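You operate a simulated robot arm through the tools that you are given. There is no shell and no other tool.

Carry out the task below with a simulated robot arm. There is one attempt and no reset: what you move stays moved.

TASK
Clear the table leaf, draw its bolt and let it down.
Fine: jug and salt go on the table before the bolt moves. Set down upright: white jug, salt shaker.
Where things are to end (x, y in the base frame): white jug within 0.06 m of [0.91, -0.15]; salt shaker within 0.06 m of [0.81, -0.25].

Only the result counts: the job must be done as asked and must still hold three seconds after the hand-in. Knocking over, shifting, dropping, spilling or breaking anything else fails it.

THE ROBOT
A 7-joint arm with a two-finger parallel gripper, fixed in place. Base frame: the origin is on the floor under the middle of its stand, x ahead of it, y to its left, z up; the work surface is at about z = 0.758. Readings come in m, degrees, newtons and seconds.
It reaches about 1.247 m from its shoulder. Its first joint turns from -132.0 to 132.0 degrees. Payload 3.91 kg.
The tool frame sits at the grasp point between the pads (the TCP): z along the fingers, y along the line on which they close. The tips reach 0.03 m beyond it. The gripper opens to 0.11 m. The fingers are 0.02 m wide and 0.01 m thick; the gripper's body (0.048 by 0.112 m) begins 0.055 m behind the TCP.
Orientation is told as [roll, pitch, yaw] about the base's x, y, z axes, in that order, counted from this pose: with the fingers straight down and closing along the base's y, the tool's x points along the base's -x, its y along +y and its z along -z.

THE INTERFACE
- The arm moves only by the tool play_rows. Its argument "steps" is a list of rows, each a list of 7 numbers: the turn, a rotation vector about the base's x, y, z in degrees, then the shift along the base's x, y, z in cm, then the finger opening in cm, from 0 to 11. In form: [[wx, wy, wz, x, y, z, grip], ...]. A call has 1 to 20 rows; each row shifts and turns the commanded pose from where the row before left it. Rows are played at 5 a second. More than 0.05 m and 8.6 degrees between two rows, or a gripper value outside its range, and nothing of the call is played. Where a pose cannot be reached the arm comes as near as it can. A force on the tool above 90 N (or 10 N above the force at the start of the call, whichever is more), or a blocked arm, ends the call early, and 0.2 s more pass. The fingers move at their own pace (about 0.108 m/s each) and stop on an object; they squeeze with about 44 N. The grip force told is the motor's: it shows also when the fingers shut on nothing. Time passes only in rows, and 0.2 s behind the last, so rows that do not move let the fingers close. The reply holds the time, the measured pose of the TCP, the force on the tool along the base axes, the opening and the grip force, in the units named above and with some noise, with the torque about the TCP (base axes, N m) and any sound that the robot's microphone picked up, and new pictures: "views" is both (left out), scene, wrist or none.
- Cameras (640 x 400 px; columns grow to the right, rows downward): "scene" is fixed at [0.061, -0.652, 1.4169]; the picture's right is [0.45, -0.89, 0.00], its down [-0.54, -0.27, -0.80] and it looks along [0.71, 0.36, -0.60] (base axes); focal length 332 px, centre (320, 200). "wrist" rides on the gripper at [0.072, 0.017, -0.103] in the tool frame; the picture's right is [-0.23, 0.97, 0.00], its down [-0.76, -0.18, -0.62] and it looks along [-0.61, -0.14, 0.78] (tool axes); focal length 222 px, centre (320, 200). There is no depth. A picture from a camera that has moved, and an enlarged one, comes with that camera's place and axes in the base frame and with its lens. The place of the scene camera against the robot may be out by one fixed shift of up to 0.018 m in any direction.
- close_up(camera, box): a new picture of the part [left, top, right, bottom] of that camera's present view, enlarged. The clock stands still meanwhile.
- job_done(): hands the job in; it is judged then, once.

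Nothing tells you positions but the pictures and the camera data. Unless the task says otherwise, let go and move clear before handing in.

The tools are called as a command line: name --pt "numbers of a row" for each row, then --argument value for the rest, lists and objects as JSON in quotes. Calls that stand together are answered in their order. play_rows: Moves the arm, as the interface text tells. Its arguments: {"type":"object","properties":{"steps":{"type":"array"},"views":{"type":"string","enum":["both","scene","wrist","none"]}},"required":["steps"]} The other tools are called the same way: close_up (camera, box) takes an enlarged picture of a part of a camera's view; job_done () hands the job in.

At the start:

```text
t: 0.0
ee_pos: [0.6899, -0.2828, 1.0548]
tcp_rot: [-0.1, 0.0, 0.0]
ft_force: [-0.3, -0.3, 0.0]
wrist_torque: [-0.01, 0.01, -0.01]
opening: 0.1099
grip_force: 0.1
```

scene: 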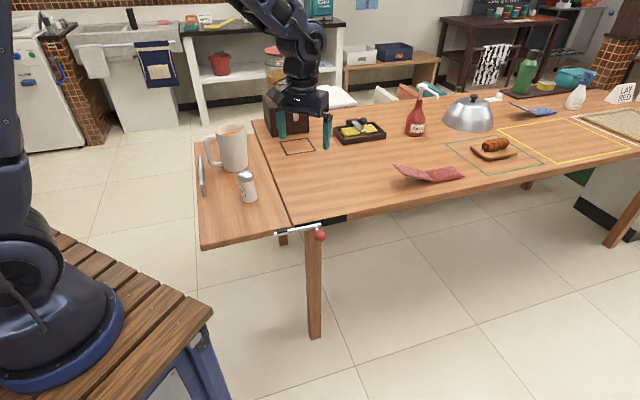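
wrist: 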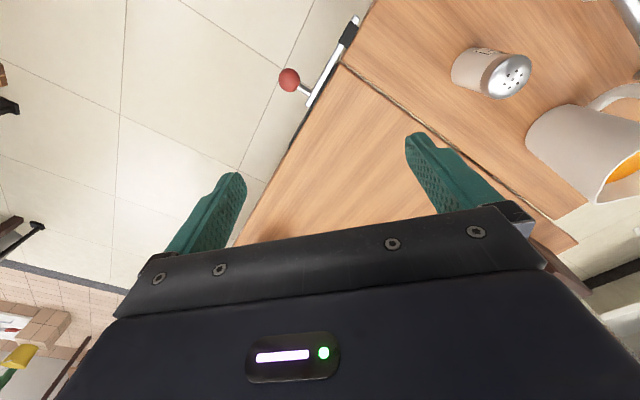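

I see the table leaf at the near side carrying a white jug (with an orange drink) and a salt shaker, and a bolt with a red knob at the table's near right edge. I'll take close-ups to place things before moving.

close_up --camera "scene" --box '[180, 100, 360, 260]'

close_up --camera "scene" --box '[260, 210, 350, 266]'

close_up --camera "wrist" --box '[240, 0, 640, 250]'

```text
2.50 times, centred on (270, 180) of scene
camera zoom: at [0.061, -0.652, 1.4169], right [0.45, -0.89, 0.0], down [-0.54, -0.27, -0.8], along [0.71, 0.36, -0.6], focal length 831 px, centre (445, 250)
```

zoom: 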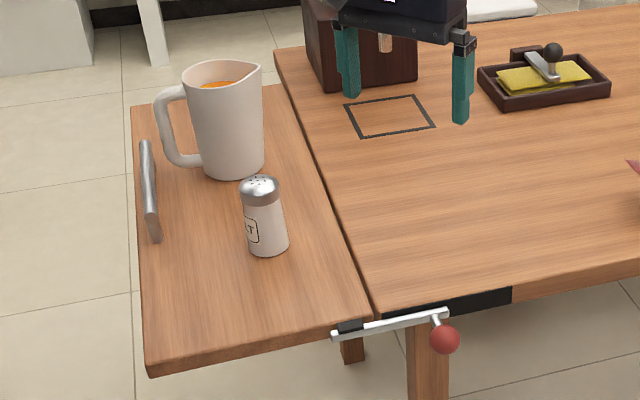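

```text
7.11 times, centred on (305, 238) of scene
camera zoom: at [0.061, -0.652, 1.4169], right [0.45, -0.89, 0.0], down [-0.54, -0.27, -0.8], along [0.71, 0.36, -0.6], focal length 2364 px, centre (427, -70)
```

zoom: 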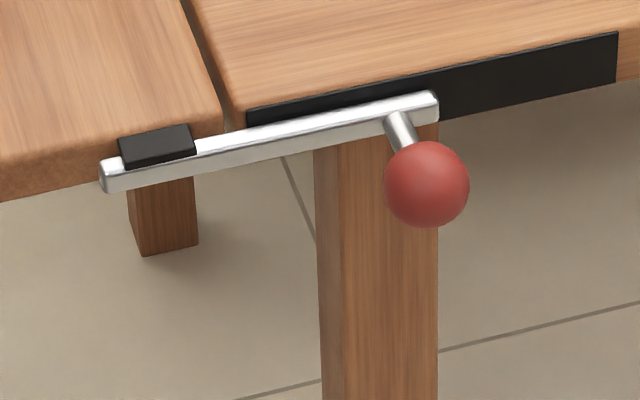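

```text
1.60 times, centred on (440, 125) of wrist
camera zoom: at [0.618, -0.2654, 1.1588], right [0.23, 0.97, 0.0], down [0.76, -0.18, 0.62], along [0.61, -0.14, -0.78], focal length 355 px, centre (128, 320)
```

zoom: 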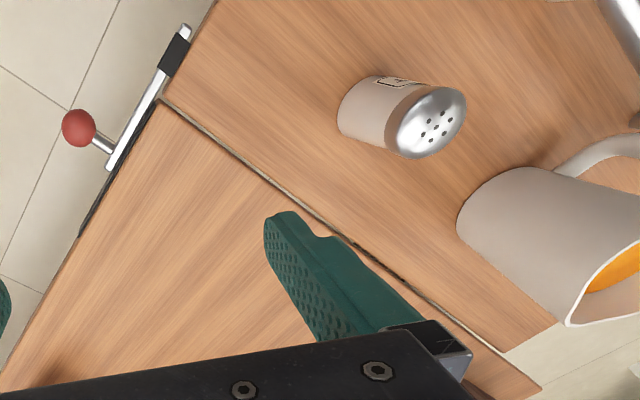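

The table is turned about 45° to the base; I take the salt at about (0.73, -0.05) and the jug at about (0.88, 0.13) on the leaf, with the bolt near (0.69, -0.33). I'll zoom in on the jug and leaf handle to choose a grasp.

close_up --camera "scene" --box '[185, 110, 281, 170]'

close_up --camera "scene" --box '[185, 150, 281, 210]'

close_up --camera "scene" --box '[320, 70, 480, 190]'

```text
6.67 times, centred on (233, 140) of scene
camera zoom: at [0.061, -0.652, 1.4169], right [0.45, -0.89, 0.0], down [-0.54, -0.27, -0.8], along [0.71, 0.36, -0.6], focal length 2216 px, centre (900, 600)
```

zoom: 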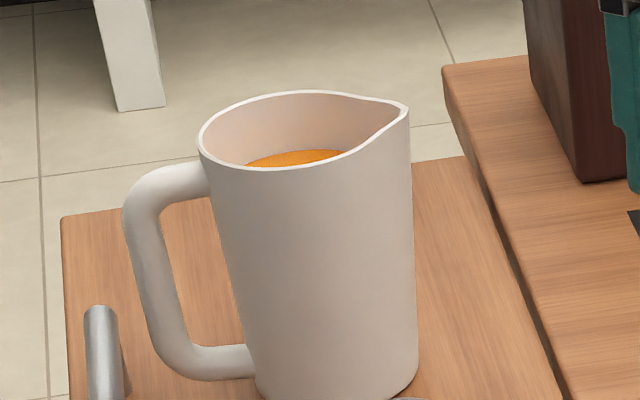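

```text
6.67 times, centred on (233, 180) of scene
camera zoom: at [0.061, -0.652, 1.4169], right [0.45, -0.89, 0.0], down [-0.54, -0.27, -0.8], along [0.71, 0.36, -0.6], focal length 2216 px, centre (900, 333)
```

zoom: 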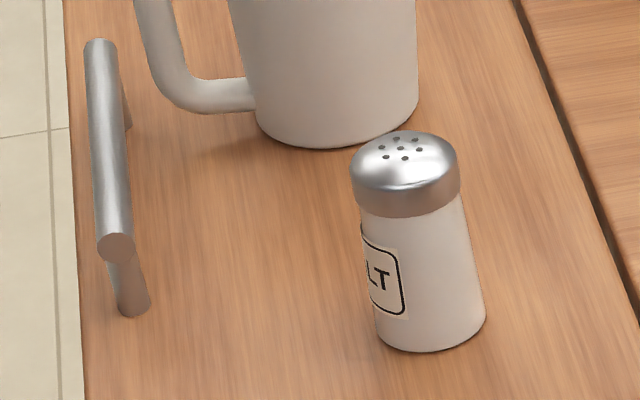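

```text
3.33 times, centred on (400, 130) of scene
camera zoom: at [0.061, -0.652, 1.4169], right [0.45, -0.89, 0.0], down [-0.54, -0.27, -0.8], along [0.71, 0.36, -0.6], focal length 1108 px, centre (53, 433)
```

zoom: 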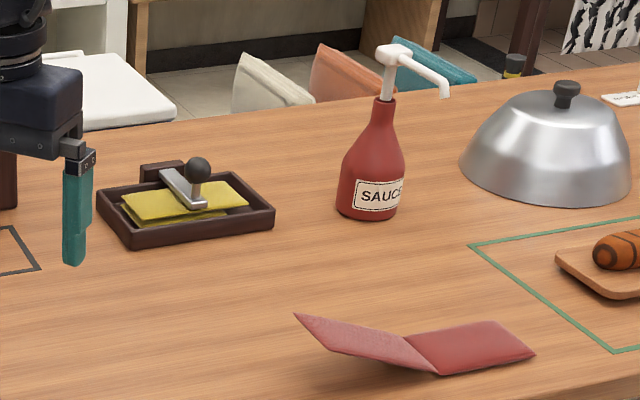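

The jug's body tapers from about 0.106 m at the rim to 0.093 m at the base, with its handle on the far-left side, so I plan to grip its body from the side. I'll first move over toward the jug at height to look down at the handle's direction and place it better.

play_rows --pt "0 0 0 0 4.2 0.5 11" --pt "0 0 0 0 4.2 0.5 11" --pt "0 0 0 0 4.2 0.5 11" --pt "0 0 0 0 4.2 0.5 11" --pt "0 0 0 0 4.2 0.5 11" --pt "0 0 0 0 4.2 0.5 11" --pt "0 0 0 0 4.2 0.5 11" --pt "0 0 0 0 4.2 0.5 11" --pt "0 0 0 0 4.2 0.5 11" --pt "0 0 0 0 4.2 0.5 11" --pt "0 0 0 0 0 0 11" --views "both"

```text
t: 2.4
ee_pos: [0.6904, 0.1385, 1.1034]
tcp_rot: [0.0, 0.0, 0.0]
ft_force: [-0.4, 0.1, 0.6]
wrist_torque: [0.0, 0.01, 0.0]
opening: 0.1101
grip_force: 0.0
camera wrist: at [0.6176, 0.1551, 1.2081], right [0.23, 0.97, 0.0], down [0.76, -0.18, 0.62], along [0.61, -0.14, -0.78], focal length 222 px, centre (320, 200)
```

scene: 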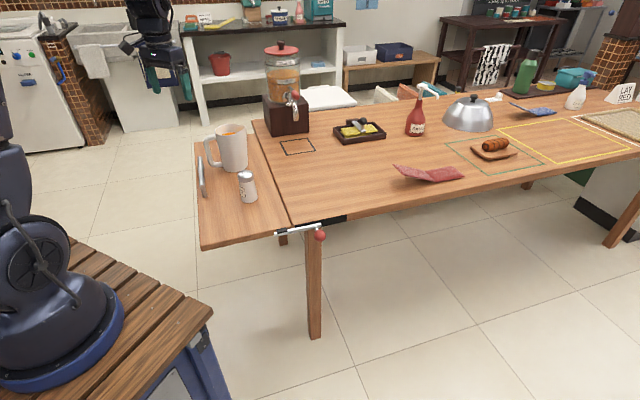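
wrist: 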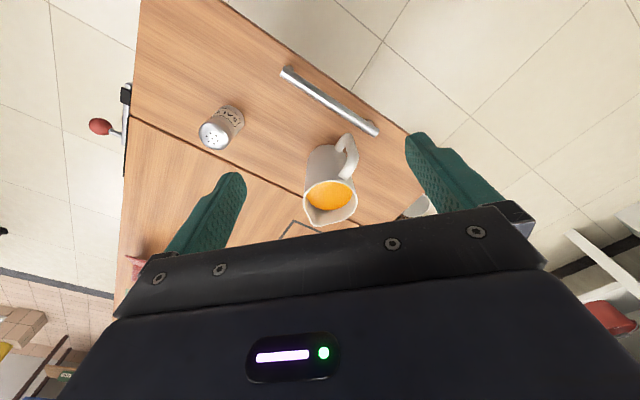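

I can see the jug from above with its handle pointing away from the table toward the leaf's outer edge. I'll zoom in to measure the jug, its handle and the leaf.

close_up --camera "wrist" --box '[260, 110, 440, 240]'

close_up --camera "wrist" --box '[80, 60, 272, 180]'

close_up --camera "scene" --box '[240, 30, 336, 170]'

```text
3.08 times, centred on (350, 175) of wrist
camera zoom: at [0.6176, 0.1551, 1.2081], right [0.23, 0.97, 0.0], down [0.76, -0.18, 0.62], along [0.61, -0.14, -0.78], focal length 684 px, centre (228, 277)
```

zoom: 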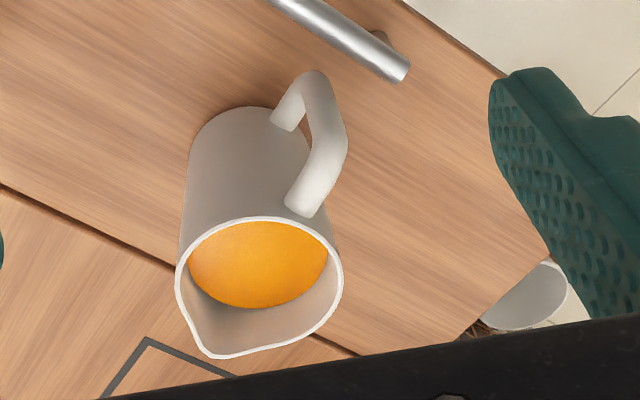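

```text
3.33 times, centred on (176, 120) of wrist
camera zoom: at [0.6176, 0.1551, 1.2081], right [0.23, 0.97, 0.0], down [0.76, -0.18, 0.62], along [0.61, -0.14, -0.78], focal length 740 px, centre (800, 467)
```

zoom: 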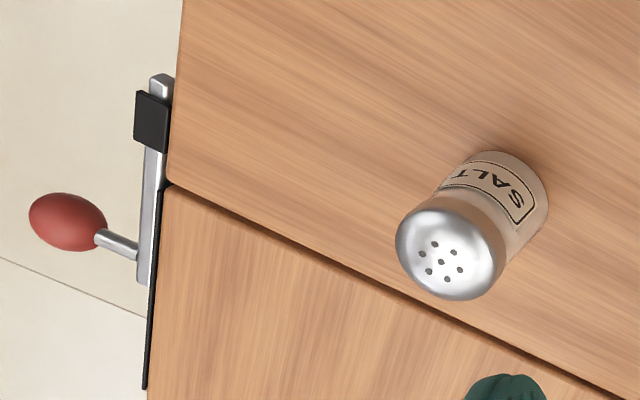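

```text
2.86 times, centred on (288, 100) of scene
camera zoom: at [0.061, -0.652, 1.4169], right [0.45, -0.89, 0.0], down [-0.54, -0.27, -0.8], along [0.71, 0.36, -0.6], focal length 950 px, centre (411, 486)
```

zoom: 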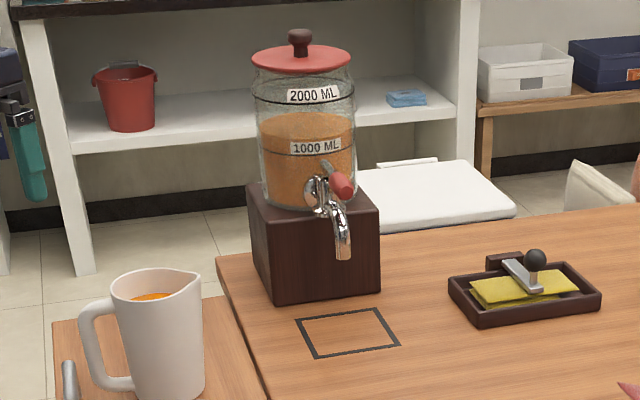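

The wrist view puts the jug's axis at about (0.866, 0.114), rim near z = 0.90, with the handle pointing at about 139° (outer edge of the leaf) and the spout opposite. I'll swing the hand over the table side, turned to come at the jug nearly horizontally from the spout side so the fingers straddle the body clear of the handle.

play_rows --pt "0 0 -8.333 1.8 -3.2 0 11" --pt "0 0 -8.333 1.8 -3.2 0 11" --pt "0 0 -8.333 1.8 -3.2 0 11" --pt "0 0 -8.333 1.8 -3.2 0 11" --pt "0 0 -8.333 1.8 -3.2 0 11" --pt "0 0 -8.333 1.8 -3.2 0 11" --pt "0 0 -8.333 1.8 -3.2 0 11" --pt "0 0 -8.333 1.8 -3.2 0 11" --pt "0 0 -8.333 1.8 -3.2 0 11" --pt "0 0 0 0 0 0 11" --views "both"

```text
t: 4.6
ee_pos: [0.853, -0.1507, 1.105]
tcp_rot: [0.0, 0.0, -75.0]
ft_force: [-0.9, 0.1, 0.2]
wrist_torque: [0.02, 0.0, 0.03]
opening: 0.1099
grip_force: 0.1
camera wrist: at [0.8512, -0.0759, 1.2097], right [1.0, 0.03, 0.0], down [0.03, -0.78, 0.62], along [0.02, -0.62, -0.78], focal length 222 px, centre (320, 200)
```

scene: 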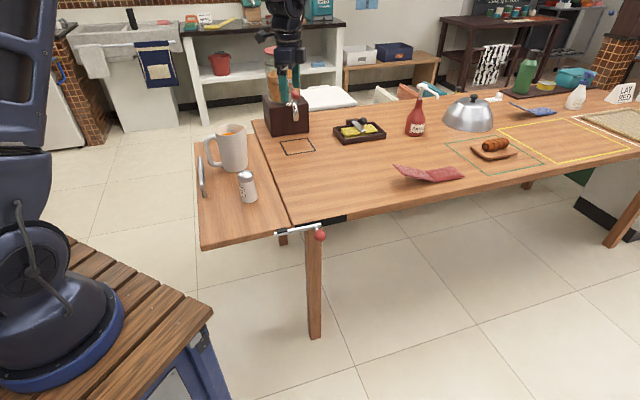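
wrist: 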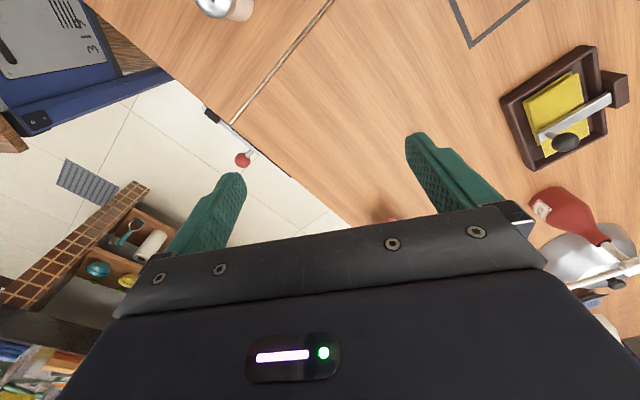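

The yaw went as planned and the space around is clear. Next I tilt the hand 70° so the fingers point back toward the jug, 20° below horizontal.

play_rows --pt "7.513 2.013 0 0.5 -0.3 -0.8 11" --pt "7.513 2.013 0 0.5 -0.3 -0.8 11" --pt "7.513 2.013 0 0.5 -0.3 -0.8 11" --pt "7.513 2.013 0 0.5 -0.3 -0.8 11" --pt "7.513 2.013 0 0.5 -0.3 -0.8 11" --pt "7.513 2.013 0 0.5 -0.3 -0.8 11" --pt "7.513 2.013 0 0.5 -0.3 -0.8 11" --pt "7.513 2.013 0 0.5 -0.3 -0.8 11" --pt "7.513 2.013 0 0.5 -0.3 -0.8 11" --pt "0 0 0 0 0 0 11" --views "both"

```text
t: 6.8
ee_pos: [0.8984, -0.1772, 1.0329]
tcp_rot: [0.2, 70.1, -74.8]
ft_force: [0.4, 0.5, -0.4]
wrist_torque: [-0.01, -0.03, -0.02]
opening: 0.1098
grip_force: 0.1
camera wrist: at [0.9328, -0.2433, 1.1369], right [0.96, 0.18, -0.21], down [0.05, -0.86, -0.5], along [-0.27, 0.47, -0.84], focal length 222 px, centre (320, 200)
```

scene: 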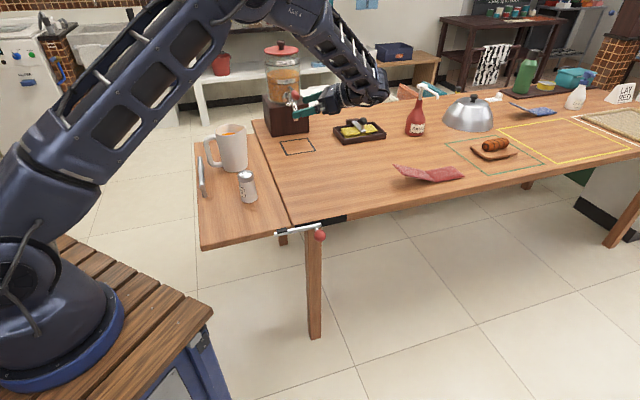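
wrist: 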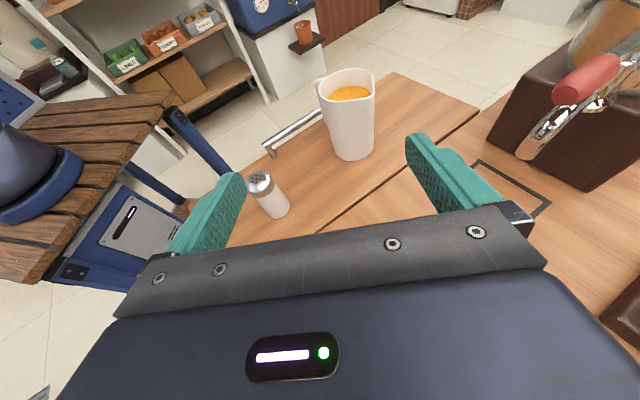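

The hand is now aimed with the camera on top, and I see the jug ahead with the salt to its left. I'll zoom to refine the jug's position from this viewpoint.

close_up --camera "wrist" --box '[240, 50, 432, 170]'

close_up --camera "scene" --box '[240, 40, 432, 160]'

```text
3.33 times, centred on (336, 110) of wrist
camera zoom: at [0.9328, -0.2433, 1.1369], right [0.96, 0.18, -0.21], down [0.05, -0.86, -0.5], along [-0.27, 0.47, -0.84], focal length 740 px, centre (267, 500)
```

zoom: 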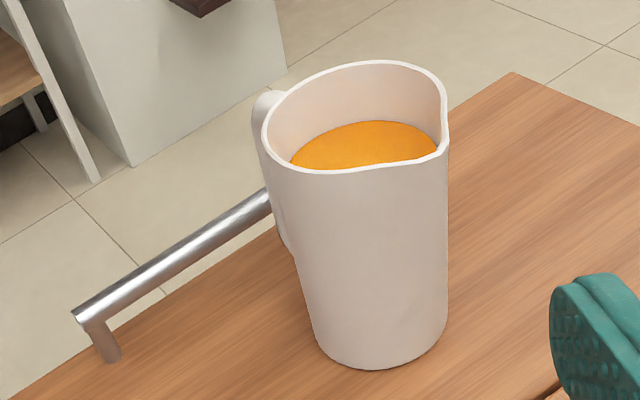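

```text
3.33 times, centred on (336, 100) of scene
camera zoom: at [0.061, -0.652, 1.4169], right [0.45, -0.89, 0.0], down [-0.54, -0.27, -0.8], along [0.71, 0.36, -0.6], focal length 1108 px, centre (267, 533)
```

zoom: 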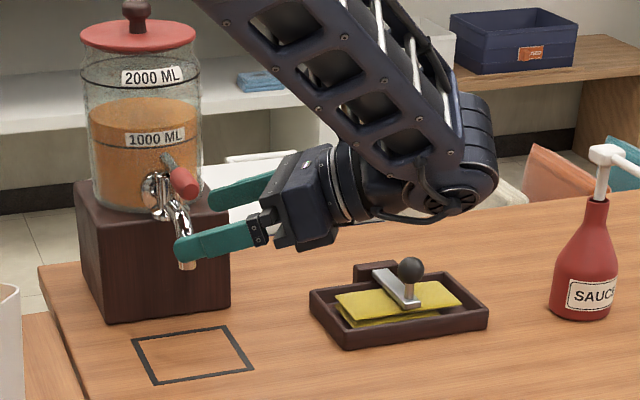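

Three views agree on the jug axis at about (0.864, 0.113), rim z about 0.907. I'll go to a pre-grasp point 15 cm back along the approach line and check alignment.

play_rows --pt "0 0 0 0.12 2.9 -3.12 11" --pt "0 0 0 0.12 2.9 -3.12 11" --pt "0 0 0 0.12 2.9 -3.12 11" --pt "0 0 0 0.12 2.9 -3.12 11" --pt "0 0 0 0.12 2.9 -3.12 11" --pt "0 0 0 0 0 0 11" --views "both"

```text
t: 8.2
ee_pos: [0.9042, -0.0331, 0.8758]
tcp_rot: [0.2, 70.0, -74.9]
ft_force: [0.5, -0.6, 0.4]
wrist_torque: [-0.03, -0.02, 0.0]
opening: 0.1098
grip_force: 0.0
camera wrist: at [0.9386, -0.0985, 0.9807], right [0.96, 0.18, -0.21], down [0.05, -0.86, -0.5], along [-0.27, 0.47, -0.84], focal length 222 px, centre (320, 200)
```

scene: 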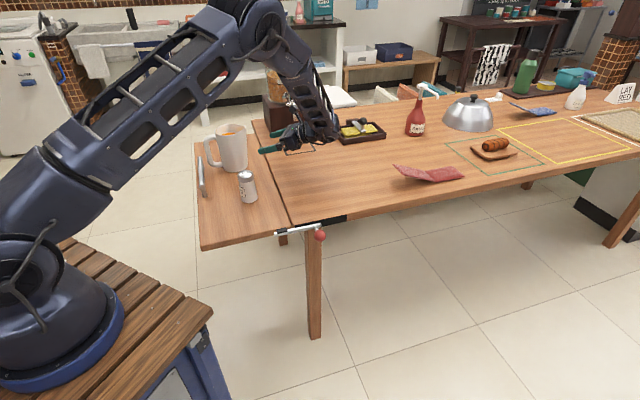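
wrist: 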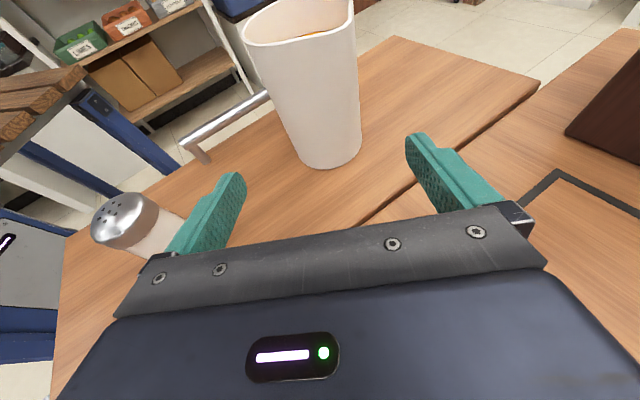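

I'm at the pre-grasp with the jug between the fingers' lines ahead. I'll zoom in to check the lateral centring before sliding in.

close_up --camera "wrist" --box '[200, 0, 456, 200]'

```text
2.00 times, centred on (328, 100) of wrist
camera zoom: at [0.9386, -0.0985, 0.9807], right [0.96, 0.18, -0.21], down [0.05, -0.86, -0.5], along [-0.27, 0.47, -0.84], focal length 444 px, centre (304, 400)
```

zoom: 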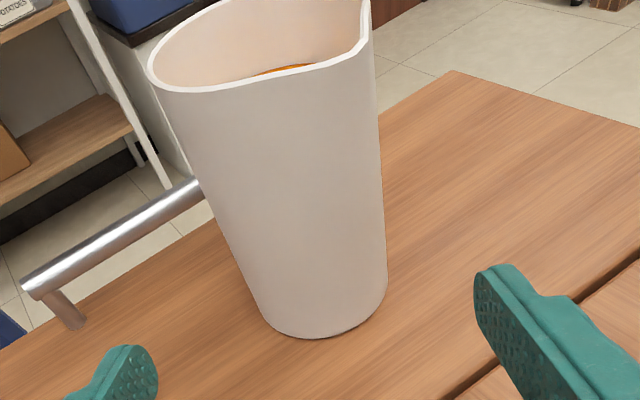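

The body is nearly cylindrical, about 0.09 m across, and its axis is only 2 mm off the approach line. I'll slide in along that line with the fingers fully open.

play_rows --pt "0 0 0 -0.667 2.323 -0.833 11" --pt "0 0 0 -0.667 2.323 -0.833 11" --pt "0 0 0 -0.667 2.323 -0.833 11" --pt "0 0 0 -0.667 2.323 -0.833 11" --pt "0 0 0 0 0 0 11" --views "wrist"

```text
t: 9.4
ee_pos: [0.8766, 0.06, 0.8439]
tcp_rot: [0.2, 70.0, -74.8]
ft_force: [0.2, 0.0, -0.2]
wrist_torque: [-0.02, 0.04, 0.0]
opening: 0.1101
grip_force: 0.1
camera wrist: at [0.9114, -0.0048, 0.9476], right [0.96, 0.18, -0.21], down [0.05, -0.86, -0.5], along [-0.27, 0.47, -0.84], focal length 222 px, centre (320, 200)
```

wrist: 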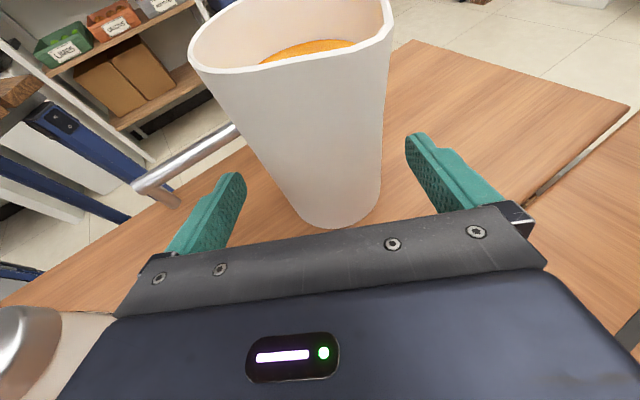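

The jug is well centred between the fingers with room on both sides. I'll finish sliding in and then close the fingers.

play_rows --pt "0 0 0 -0.44 1.57 -0.56 11" --pt "0 0 0 -0.44 1.57 -0.56 11" --pt "0 0 0 -0.42 1.5 -0.54 11" --pt "0 0 0 0 0 0 11" --views "both"

```text
t: 10.4
ee_pos: [0.8636, 0.1066, 0.8264]
tcp_rot: [0.1, 70.0, -75.0]
ft_force: [-0.3, 0.3, -0.6]
wrist_torque: [0.01, 0.0, 0.01]
opening: 0.1102
grip_force: 0.1
camera wrist: at [0.899, 0.0414, 0.931], right [0.96, 0.18, -0.21], down [0.05, -0.86, -0.5], along [-0.27, 0.47, -0.84], focal length 222 px, centre (320, 200)
```

scene: 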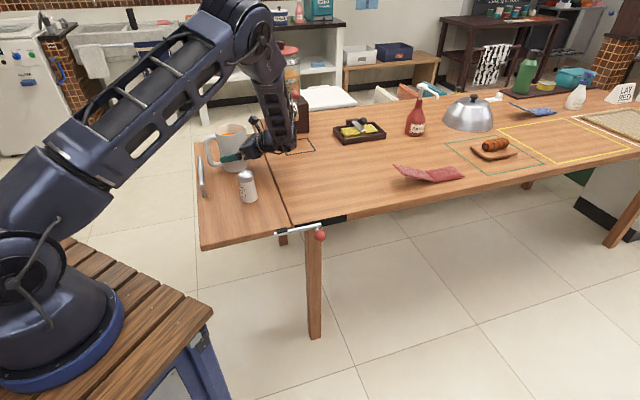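
wrist: 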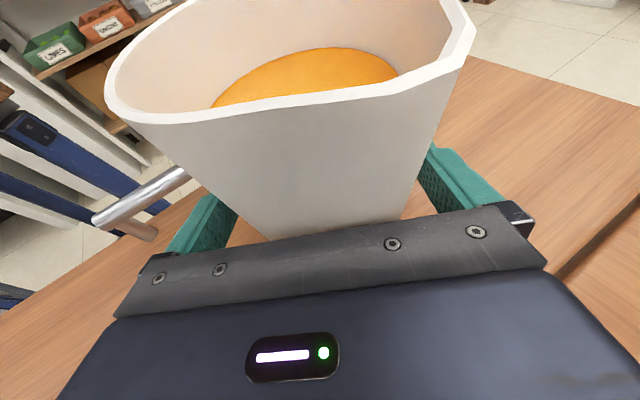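

The fingers straddle the jug body with no contact force. I'll close them and let the grip settle.

play_rows --pt "0 0 0 0 0 0 9" --pt "0 0 0 0 0 0 8" --pt "0 0 0 0 0 0 6" --pt "0 0 0 0 0 0 4" --pt "0 0 0 0 0 0 0" --pt "0 0 0 0 0 0 0" --views "wrist"

```text
t: 11.8
ee_pos: [0.864, 0.1069, 0.8267]
tcp_rot: [0.1, 70.0, -74.9]
ft_force: [-2.2, 0.9, -0.3]
wrist_torque: [0.16, -0.05, 0.13]
opening: 0.0931
grip_force: 44.0
camera wrist: at [0.899, 0.0413, 0.9311], right [0.96, 0.18, -0.21], down [0.05, -0.86, -0.5], along [-0.27, 0.47, -0.84], focal length 222 px, centre (320, 200)
```

wrist: 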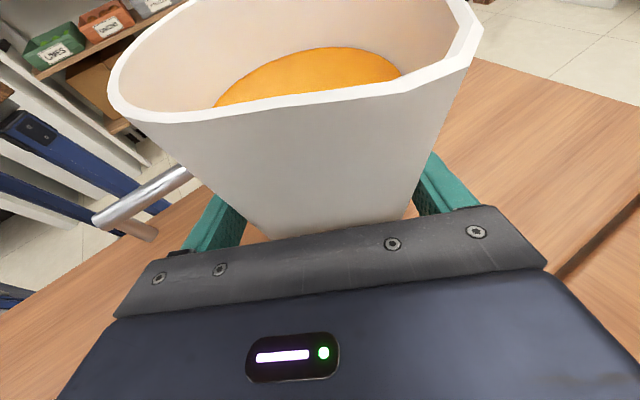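

The grip holds the jug at 0.093 m opening with 44 N. I'll lift slowly and check that it stays level.

play_rows --pt "0 0 0 0 0 0.3 0" --pt "0 0 0 0 0 0.5 0" --pt "0 0 0 0 0 0.7 0" --pt "0 0 0 0 0 0.8 0" --pt "0 0 0 0 0 0.7 0" --pt "0 0 0 0 0 0.5 0" --pt "0 0 0 0 0 0.3 0" --pt "0 0 0 0 0 0 0" --views "both"

```text
t: 13.6
ee_pos: [0.8635, 0.1065, 0.8646]
tcp_rot: [0.1, 70.0, -74.8]
ft_force: [0.2, 0.3, -7.7]
wrist_torque: [-0.16, -0.1, -0.01]
opening: 0.0934
grip_force: 43.8
camera wrist: at [0.8988, 0.0414, 0.969], right [0.96, 0.18, -0.21], down [0.05, -0.86, -0.5], along [-0.27, 0.47, -0.84], focal length 222 px, centre (320, 200)
```

scene: 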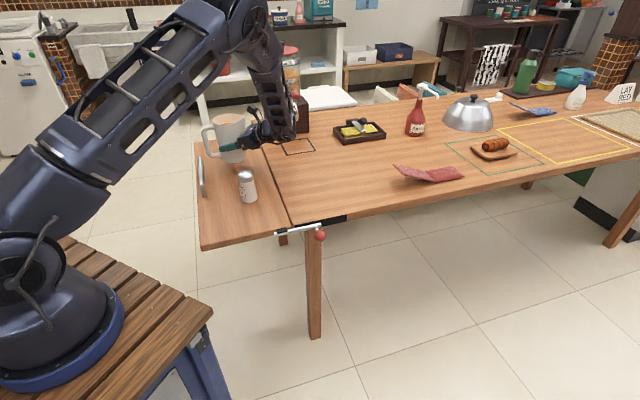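
wrist: 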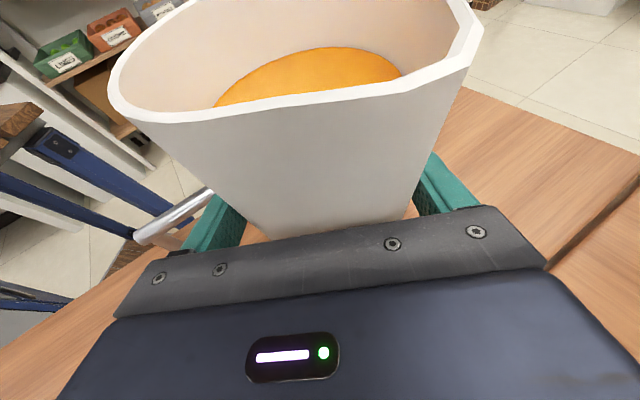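

The jug (about 0.78 kg) is up 4 cm and level. I'll carry it smoothly over the table toward (0.915, -0.145).

play_rows --pt "0 0 0 0.098 -0.49 0 0" --pt "0 0 0 0.195 -0.981 0 0" --pt "0 0 0 0.293 -1.471 0 0" --pt "0 0 0 0.391 -1.961 0 0" --pt "0 0 0 0.391 -1.961 0 0" --pt "0 0 0 0.391 -1.961 0 0" --pt "0 0 0 0.391 -1.961 0 0" --pt "0 0 0 0.391 -1.961 0 0" --pt "0 0 0 0.391 -1.961 0 0" --pt "0 0 0 0.391 -1.961 0 0" --pt "0 0 0 0.391 -1.961 0 0" --pt "0 0 0 0.391 -1.961 0 0" --pt "0 0 0 0.313 -1.569 0 0" --pt "0 0 0 0.254 -1.275 0 0" --pt "0 0 0 0.195 -0.981 0 0" --pt "0 0 0 0.137 -0.686 0 0" --pt "0 0 0 0.09 -0.451 0 0" --pt "0 0 0 0.059 -0.294 0 0" --pt "0 0 0 0 0 0 0" --views "both"

```text
t: 17.6
ee_pos: [0.9143, -0.1518, 0.8651]
tcp_rot: [0.1, 70.0, -74.9]
ft_force: [-0.2, 1.3, -7.8]
wrist_torque: [-0.11, -0.08, -0.01]
opening: 0.0937
grip_force: 44.0
camera wrist: at [0.95, -0.217, 0.9687], right [0.96, 0.18, -0.21], down [0.05, -0.86, -0.5], along [-0.27, 0.47, -0.84], focal length 222 px, centre (320, 200)
```

scene: 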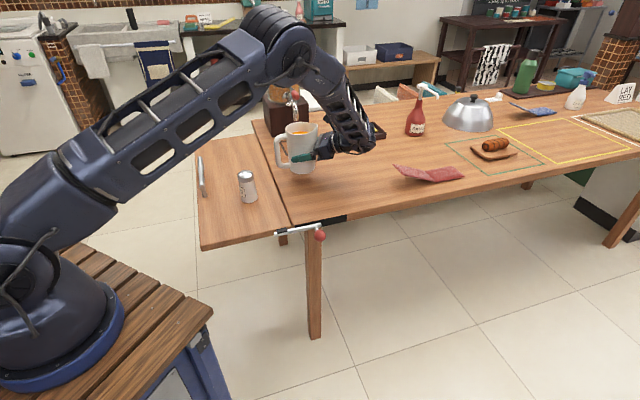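
wrist: 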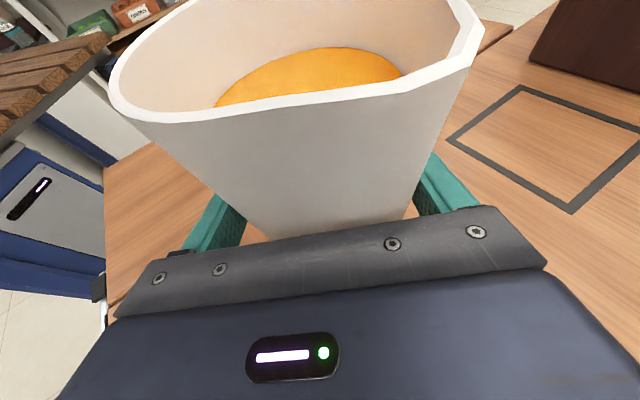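

The jug hangs level over the table spot. I'll lower it gently to just above the surface, then creep down until contact shows.

play_rows --pt "0 0 0 0 0 -0.3 0" --pt "0 0 0 0 0 -0.6 0" --pt "0 0 0 0 0 -0.8 0" --pt "0 0 0 0 0 -0.8 0" --pt "0 0 0 0 0 -0.6 0" --pt "0 0 0 0 0 -0.4 0" --pt "0 0 0 0 0 -0.1 0" --pt "0 0 0 0 0 0 0" --views "scene"

play_rows --pt "0 0 0 0 0 -0.1 0" --pt "0 0 0 0 0 -0.1 0" --pt "0 0 0 0 0 0 0" --views "none"

```text
t: 19.4
ee_pos: [0.9156, -0.1519, 0.8295]
tcp_rot: [0.4, 70.0, -74.6]
ft_force: [0.6, -2.4, 16.8]
wrist_torque: [0.69, 0.52, -0.02]
opening: 0.0938
grip_force: 44.2
```

scene: 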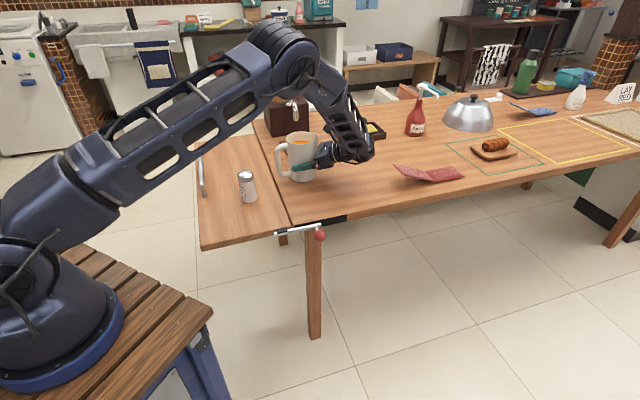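

```text
t: 20.2
ee_pos: [0.9156, -0.1519, 0.828]
tcp_rot: [0.5, 70.0, -74.6]
ft_force: [14.2, -3.5, 29.5]
wrist_torque: [1.17, -0.26, -0.53]
opening: 0.0934
grip_force: 43.8
```

The jug has touched the table and I'm pressing about 30 N, so I'll ease back up a little before opening.

play_rows --pt "0 0 0 0 0 0.1 0" --pt "0 0 0 0 0 0.1 0" --pt "0 0 0 0 0 0.05 0" --pt "0 0 0 0 0 0 0" --views "wrist"

```text
t: 21.2
ee_pos: [0.9153, -0.1526, 0.8283]
tcp_rot: [-0.3, 70.1, -75.1]
ft_force: [2.2, 0.2, 4.0]
wrist_torque: [0.38, -0.51, -0.12]
opening: 0.0934
grip_force: 43.9
camera wrist: at [0.9498, -0.2168, 0.9321], right [0.96, 0.18, -0.21], down [0.05, -0.86, -0.5], along [-0.27, 0.47, -0.84], focal length 222 px, centre (320, 200)
```

wrist: 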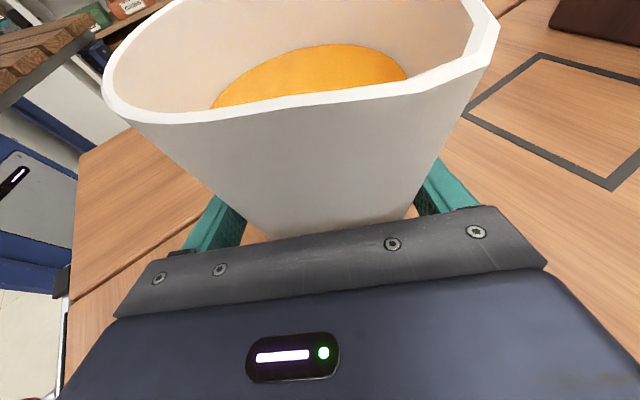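

The load is nearly relieved and the jug is seated. I'll check it stands square before letting go.

close_up --camera "scene" --box '[250, 110, 394, 200]'

```text
4.44 times, centred on (322, 155) of scene
camera zoom: at [0.061, -0.652, 1.4169], right [0.45, -0.89, 0.0], down [-0.54, -0.27, -0.8], along [0.71, 0.36, -0.6], focal length 1478 px, centre (311, 400)
```

zoom: 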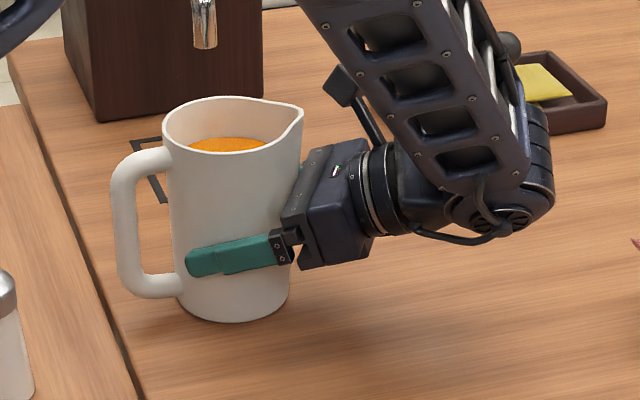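

The jug stands square on the table. I'll open the fingers and wait.

play_rows --pt "0 0 0 0 0 0 9.4" --pt "0 0 0 0 0 0 9.7" --pt "0 0 0 0 0 0 10.2" --pt "0 0 0 0 0 0 11" --pt "0 0 0 0 0 0 11" --views "wrist"

```text
t: 22.4
ee_pos: [0.9151, -0.1513, 0.8285]
tcp_rot: [0.1, 70.0, -74.9]
ft_force: [0.6, 0.0, 0.5]
wrist_torque: [0.02, 0.01, 0.01]
opening: 0.1098
grip_force: 0.0
camera wrist: at [0.9502, -0.2169, 0.9331], right [0.96, 0.18, -0.21], down [0.05, -0.86, -0.5], along [-0.27, 0.47, -0.84], focal length 222 px, centre (320, 200)
```

wrist: 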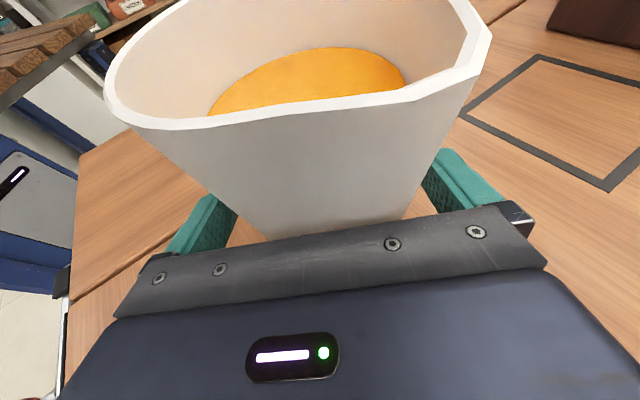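

The jug is released and still. I'll back straight out along the finger line and rise.

play_rows --pt "0 0 0 0.24 -0.91 0.34 11" --pt "0 0 0 0.49 -1.82 0.68 11" --pt "0 0 0 0.73 -2.72 1.03 11" --pt "0 0 0 0.73 -2.72 1.03 11" --pt "0 0 0 0.73 -2.72 1.03 11" --pt "0 0 0 0.73 -2.72 1.03 11" --pt "0 0 0 0 0 4 11" --pt "0 0 0 0 0 4.5 11" --pt "0 0 0 0 0 4.5 11" --pt "0 0 0 0 0 4.5 11" --pt "0 0 0 0 0 0 11" --views "both"

```text
t: 24.8
ee_pos: [0.9511, -0.2896, 1.057]
tcp_rot: [0.1, 70.0, -74.9]
ft_force: [0.2, 0.1, 0.0]
wrist_torque: [0.05, 0.03, 0.03]
opening: 0.1101
grip_force: 0.0
camera wrist: at [0.9871, -0.354, 1.1612], right [0.96, 0.18, -0.21], down [0.05, -0.86, -0.5], along [-0.27, 0.47, -0.84], focal length 222 px, centre (320, 200)
```

scene: 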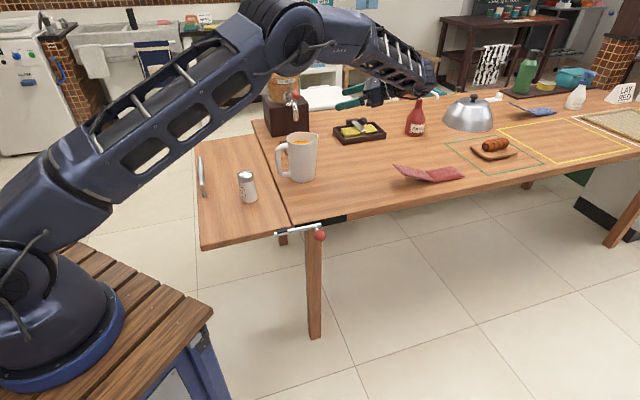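
wrist: 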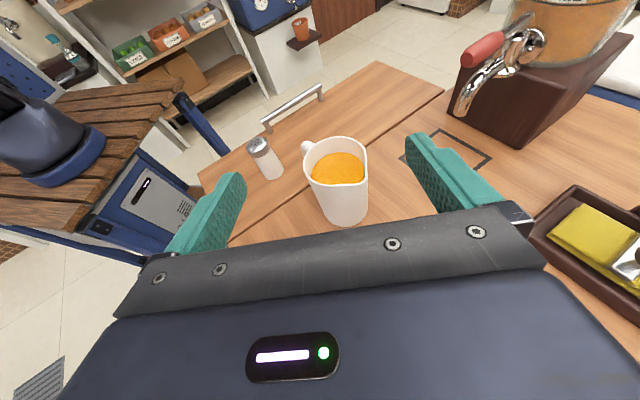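

The jug stands on the table at about (0.913, -0.15). Next I turn the hand back to pointing straight down and move to look at the salt shaker.

play_rows --pt "-7.513 -2.013 0 -1.84 1.33 0 11" --pt "-7.513 -2.013 0 -1.84 1.33 0 11" --pt "-7.513 -2.013 0 -1.84 1.33 0 11" --pt "-7.513 -2.013 0 -1.84 1.33 0 11" --pt "-7.513 -2.013 0 -1.84 1.33 0 11" --pt "-7.513 -2.013 0 -1.84 1.33 0 11" --pt "-7.513 -2.013 0 -1.84 1.33 0 11" --pt "-7.513 -2.013 0 -1.84 1.33 0 11" --pt "-7.513 -2.013 0 -1.84 1.33 0 11" --pt "0 0 8.333 -1.84 1.33 0 11" --pt "0 0 8.333 -1.84 1.33 0 11" --pt "0 0 8.333 -1.84 1.33 0 11" --pt "0 0 8.333 -1.84 1.33 0 11" --pt "0 0 8.333 -1.84 1.33 0 11" --pt "0 0 8.333 -1.84 1.33 0 11" --pt "0 0 8.333 -1.84 1.33 0 11" --pt "0 0 8.333 -1.84 1.33 0 11" --pt "0 0 8.333 -1.84 1.33 0 11" --pt "0 0 0 0 0 0 11" --views "both"

```text
t: 28.8
ee_pos: [0.6199, -0.0504, 1.0569]
tcp_rot: [0.0, 0.0, 0.1]
ft_force: [0.9, -0.1, -1.0]
wrist_torque: [-0.01, -0.02, 0.04]
opening: 0.1102
grip_force: 0.1
camera wrist: at [0.5479, -0.0319, 1.1602], right [0.23, 0.97, 0.0], down [0.76, -0.18, 0.62], along [0.61, -0.14, -0.78], focal length 222 px, centre (320, 200)
```

scene: 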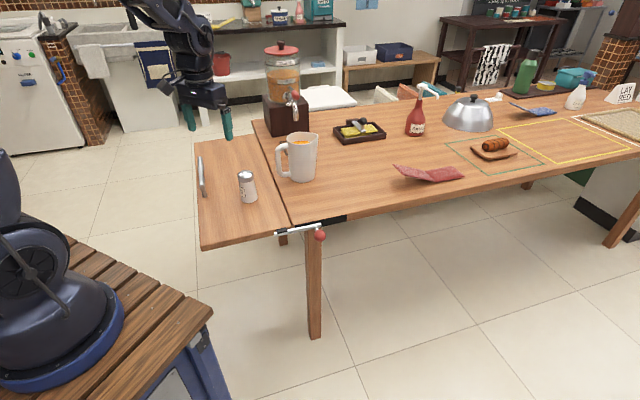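
wrist: 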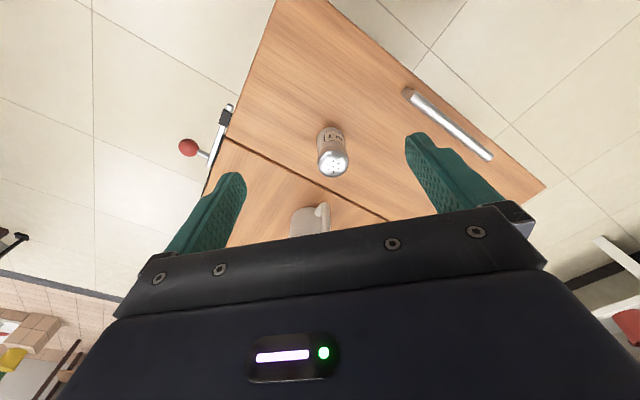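

close_up --camera "wrist" --box '[270, 100, 398, 200]'

close_up --camera "wrist" --box '[160, 80, 288, 200]'

close_up --camera "scene" --box '[260, 110, 356, 200]'

```text
4.00 times, centred on (334, 150) of wrist
camera zoom: at [0.5479, -0.0319, 1.1602], right [0.23, 0.97, 0.0], down [0.76, -0.18, 0.62], along [0.61, -0.14, -0.78], focal length 888 px, centre (264, 400)
```

zoom: 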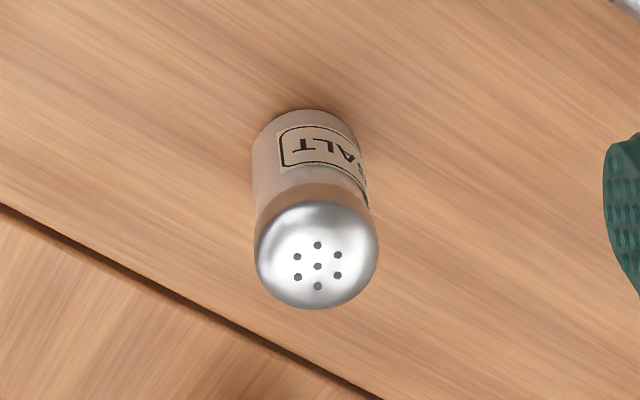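

```text
3.33 times, centred on (224, 140) of wrist
camera zoom: at [0.5479, -0.0319, 1.1602], right [0.23, 0.97, 0.0], down [0.76, -0.18, 0.62], along [0.61, -0.14, -0.78], focal length 740 px, centre (640, 400)
```

zoom: 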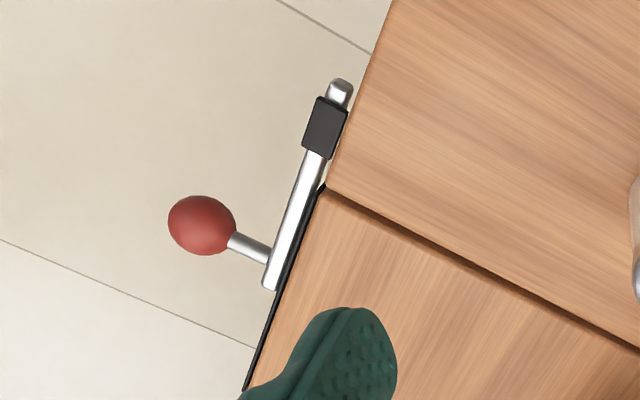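

```text
4.44 times, centred on (308, 155) of scene
camera zoom: at [0.061, -0.652, 1.4169], right [0.45, -0.89, 0.0], down [-0.54, -0.27, -0.8], along [0.71, 0.36, -0.6], focal length 1478 px, centre (373, 400)
```

zoom: 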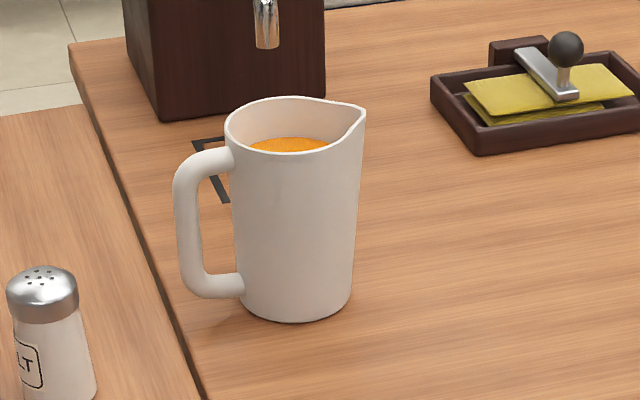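

The salt shaker is at about (0.723, -0.052), 0.10 m tall and 0.05 m across, and the knob at about (0.677, -0.330, 0.752). I'll go above the salt and lower the open fingers around it.

play_rows --pt "0 0 0 3.44 -0.05 0 11" --pt "0 0 0 3.44 -0.05 0 11" --pt "0 0 0 3.43 -0.06 0 11" --pt "0 0 0 0 0 -4.0 11" --pt "0 0 0 0 0 -4.0 11" --pt "0 0 0 0 0 -4.0 11" --pt "0 0 0 0 0 0 11" --views "both"

```text
t: 30.4
ee_pos: [0.7238, -0.0501, 0.9357]
tcp_rot: [0.0, 0.0, -0.1]
ft_force: [-0.2, 0.1, 0.3]
wrist_torque: [0.0, -0.03, 0.0]
opening: 0.1101
grip_force: 0.1
camera wrist: at [0.6511, -0.0326, 1.039], right [0.23, 0.97, 0.0], down [0.76, -0.18, 0.62], along [0.61, -0.14, -0.78], focal length 222 px, centre (320, 200)
```

scene: 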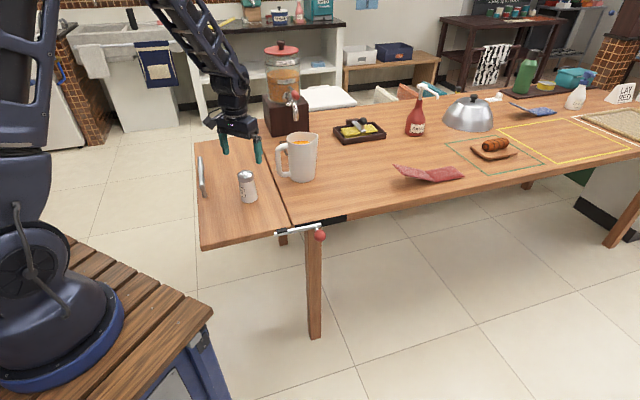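
wrist: 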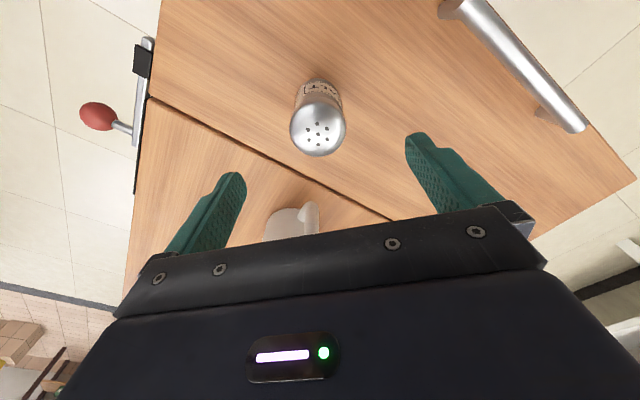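

The salt sits directly between the fingers. I'll descend to grip height.

play_rows --pt "0 0 0 -0.1 -0.05 -3 11" --pt "0 0 0 -0.1 0 -3 11" --pt "0 0 0 0 0 -3 11" --pt "0 0 0 0 0 -2 11" --pt "0 0 0 0 0 -1 11" --pt "0 0 0 0 0 0 11" --views "both"

```text
t: 31.8
ee_pos: [0.7213, -0.0514, 0.8155]
tcp_rot: [0.0, 0.0, 0.0]
ft_force: [0.1, 0.9, 0.3]
wrist_torque: [0.02, 0.02, 0.01]
opening: 0.1101
grip_force: 0.0
camera wrist: at [0.6493, -0.0338, 0.9194], right [0.23, 0.97, 0.0], down [0.76, -0.18, 0.62], along [0.61, -0.14, -0.78], focal length 222 px, centre (320, 200)
```

scene: 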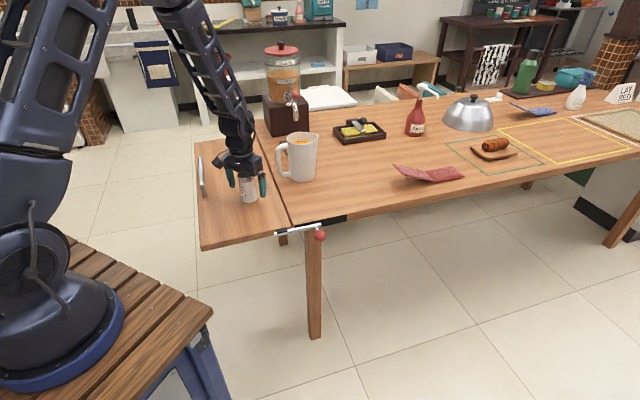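
wrist: 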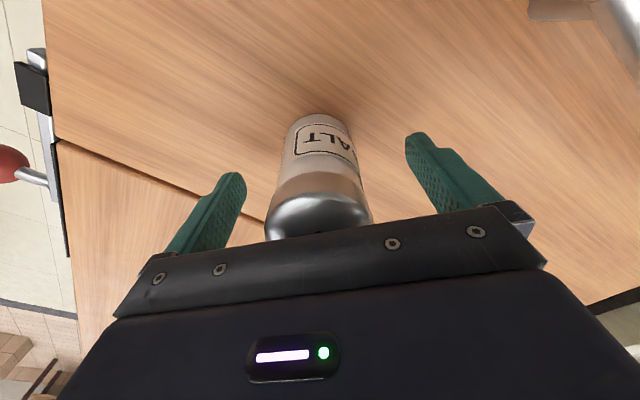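

The shaker is between the fingers. I'll close gently and lift it a little.

play_rows --pt "0 0 0 0 0 0 9" --pt "0 0 0 0 0 0 7.5" --pt "0 0 0 0 0 0 6.2" --pt "0 0 0 0 0 0 5.3" --pt "0 0 0 0 0 0 4.5" --pt "0 0 0 0 0 0 3" --pt "0 0 0 0 0 0 0" --pt "0 0 0 0 0 0 0" --views "wrist"

```text
t: 33.6
ee_pos: [0.7213, -0.0514, 0.8158]
tcp_rot: [0.1, 0.0, 0.0]
ft_force: [0.4, -0.5, 1.2]
wrist_torque: [-0.09, -0.03, 0.03]
opening: 0.0493
grip_force: 43.9
camera wrist: at [0.6493, -0.0338, 0.9196], right [0.23, 0.97, 0.0], down [0.76, -0.18, 0.62], along [0.61, -0.14, -0.78], focal length 222 px, centre (320, 200)
```

wrist: 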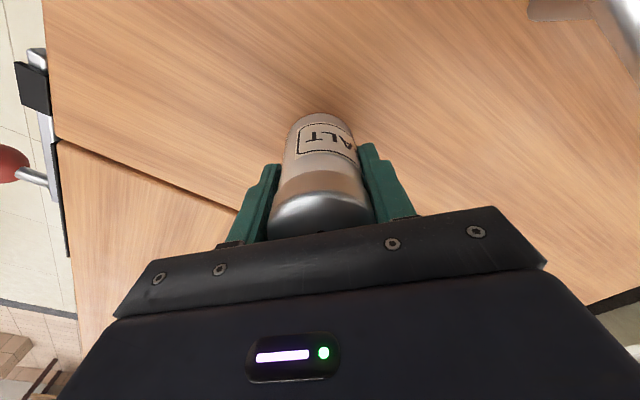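

The shaker is held at 0.049 m. I'll lift 6 cm and carry it round to (0.805, -0.255), staying clear of the jug's handle.

play_rows --pt "0 0 0 0 0 1 0" --pt "0 0 0 0 0 2 0" --pt "0 0 0 0 0 2 0" --pt "0 0 0 0 0 1 0" --pt "0 0 0 0.3 -2.0 0 0" --pt "0 0 0 0.5 -3.4 0 0" --pt "0 0 0 0.5 -3.4 0 0" --pt "0 0 0 0.5 -3.4 0 0" --pt "0 0 0 0.5 -3.4 0 0" --pt "0 0 0 0.5 -3.0 0 0" --pt "0 0 0 1.2 -1.2 0 0" --pt "0 0 0 1.8 -0.55 0 0" --pt "0 0 0 1.6 0 0 0" --pt "0 0 0 0.97 0 0 0" --pt "0 0 0 0 0 0 0" --views "both"

```text
t: 36.8
ee_pos: [0.8053, -0.2533, 0.8748]
tcp_rot: [0.1, 0.0, 0.0]
ft_force: [0.6, 0.2, -1.2]
wrist_torque: [0.01, -0.01, 0.05]
opening: 0.0496
grip_force: 43.8
camera wrist: at [0.733, -0.2367, 0.9798], right [0.23, 0.97, 0.0], down [0.76, -0.18, 0.62], along [0.61, -0.14, -0.78], focal length 222 px, centre (320, 200)
```

scene: 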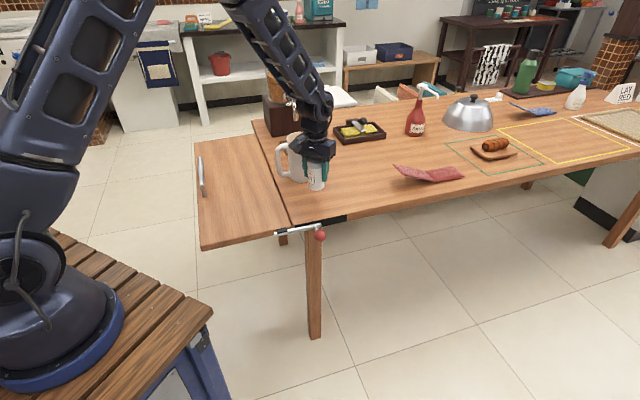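
wrist: 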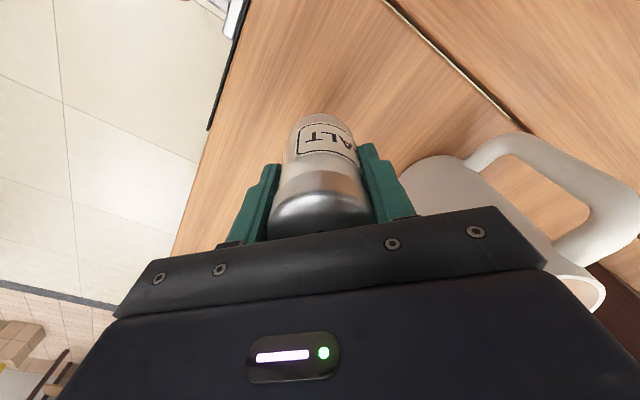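

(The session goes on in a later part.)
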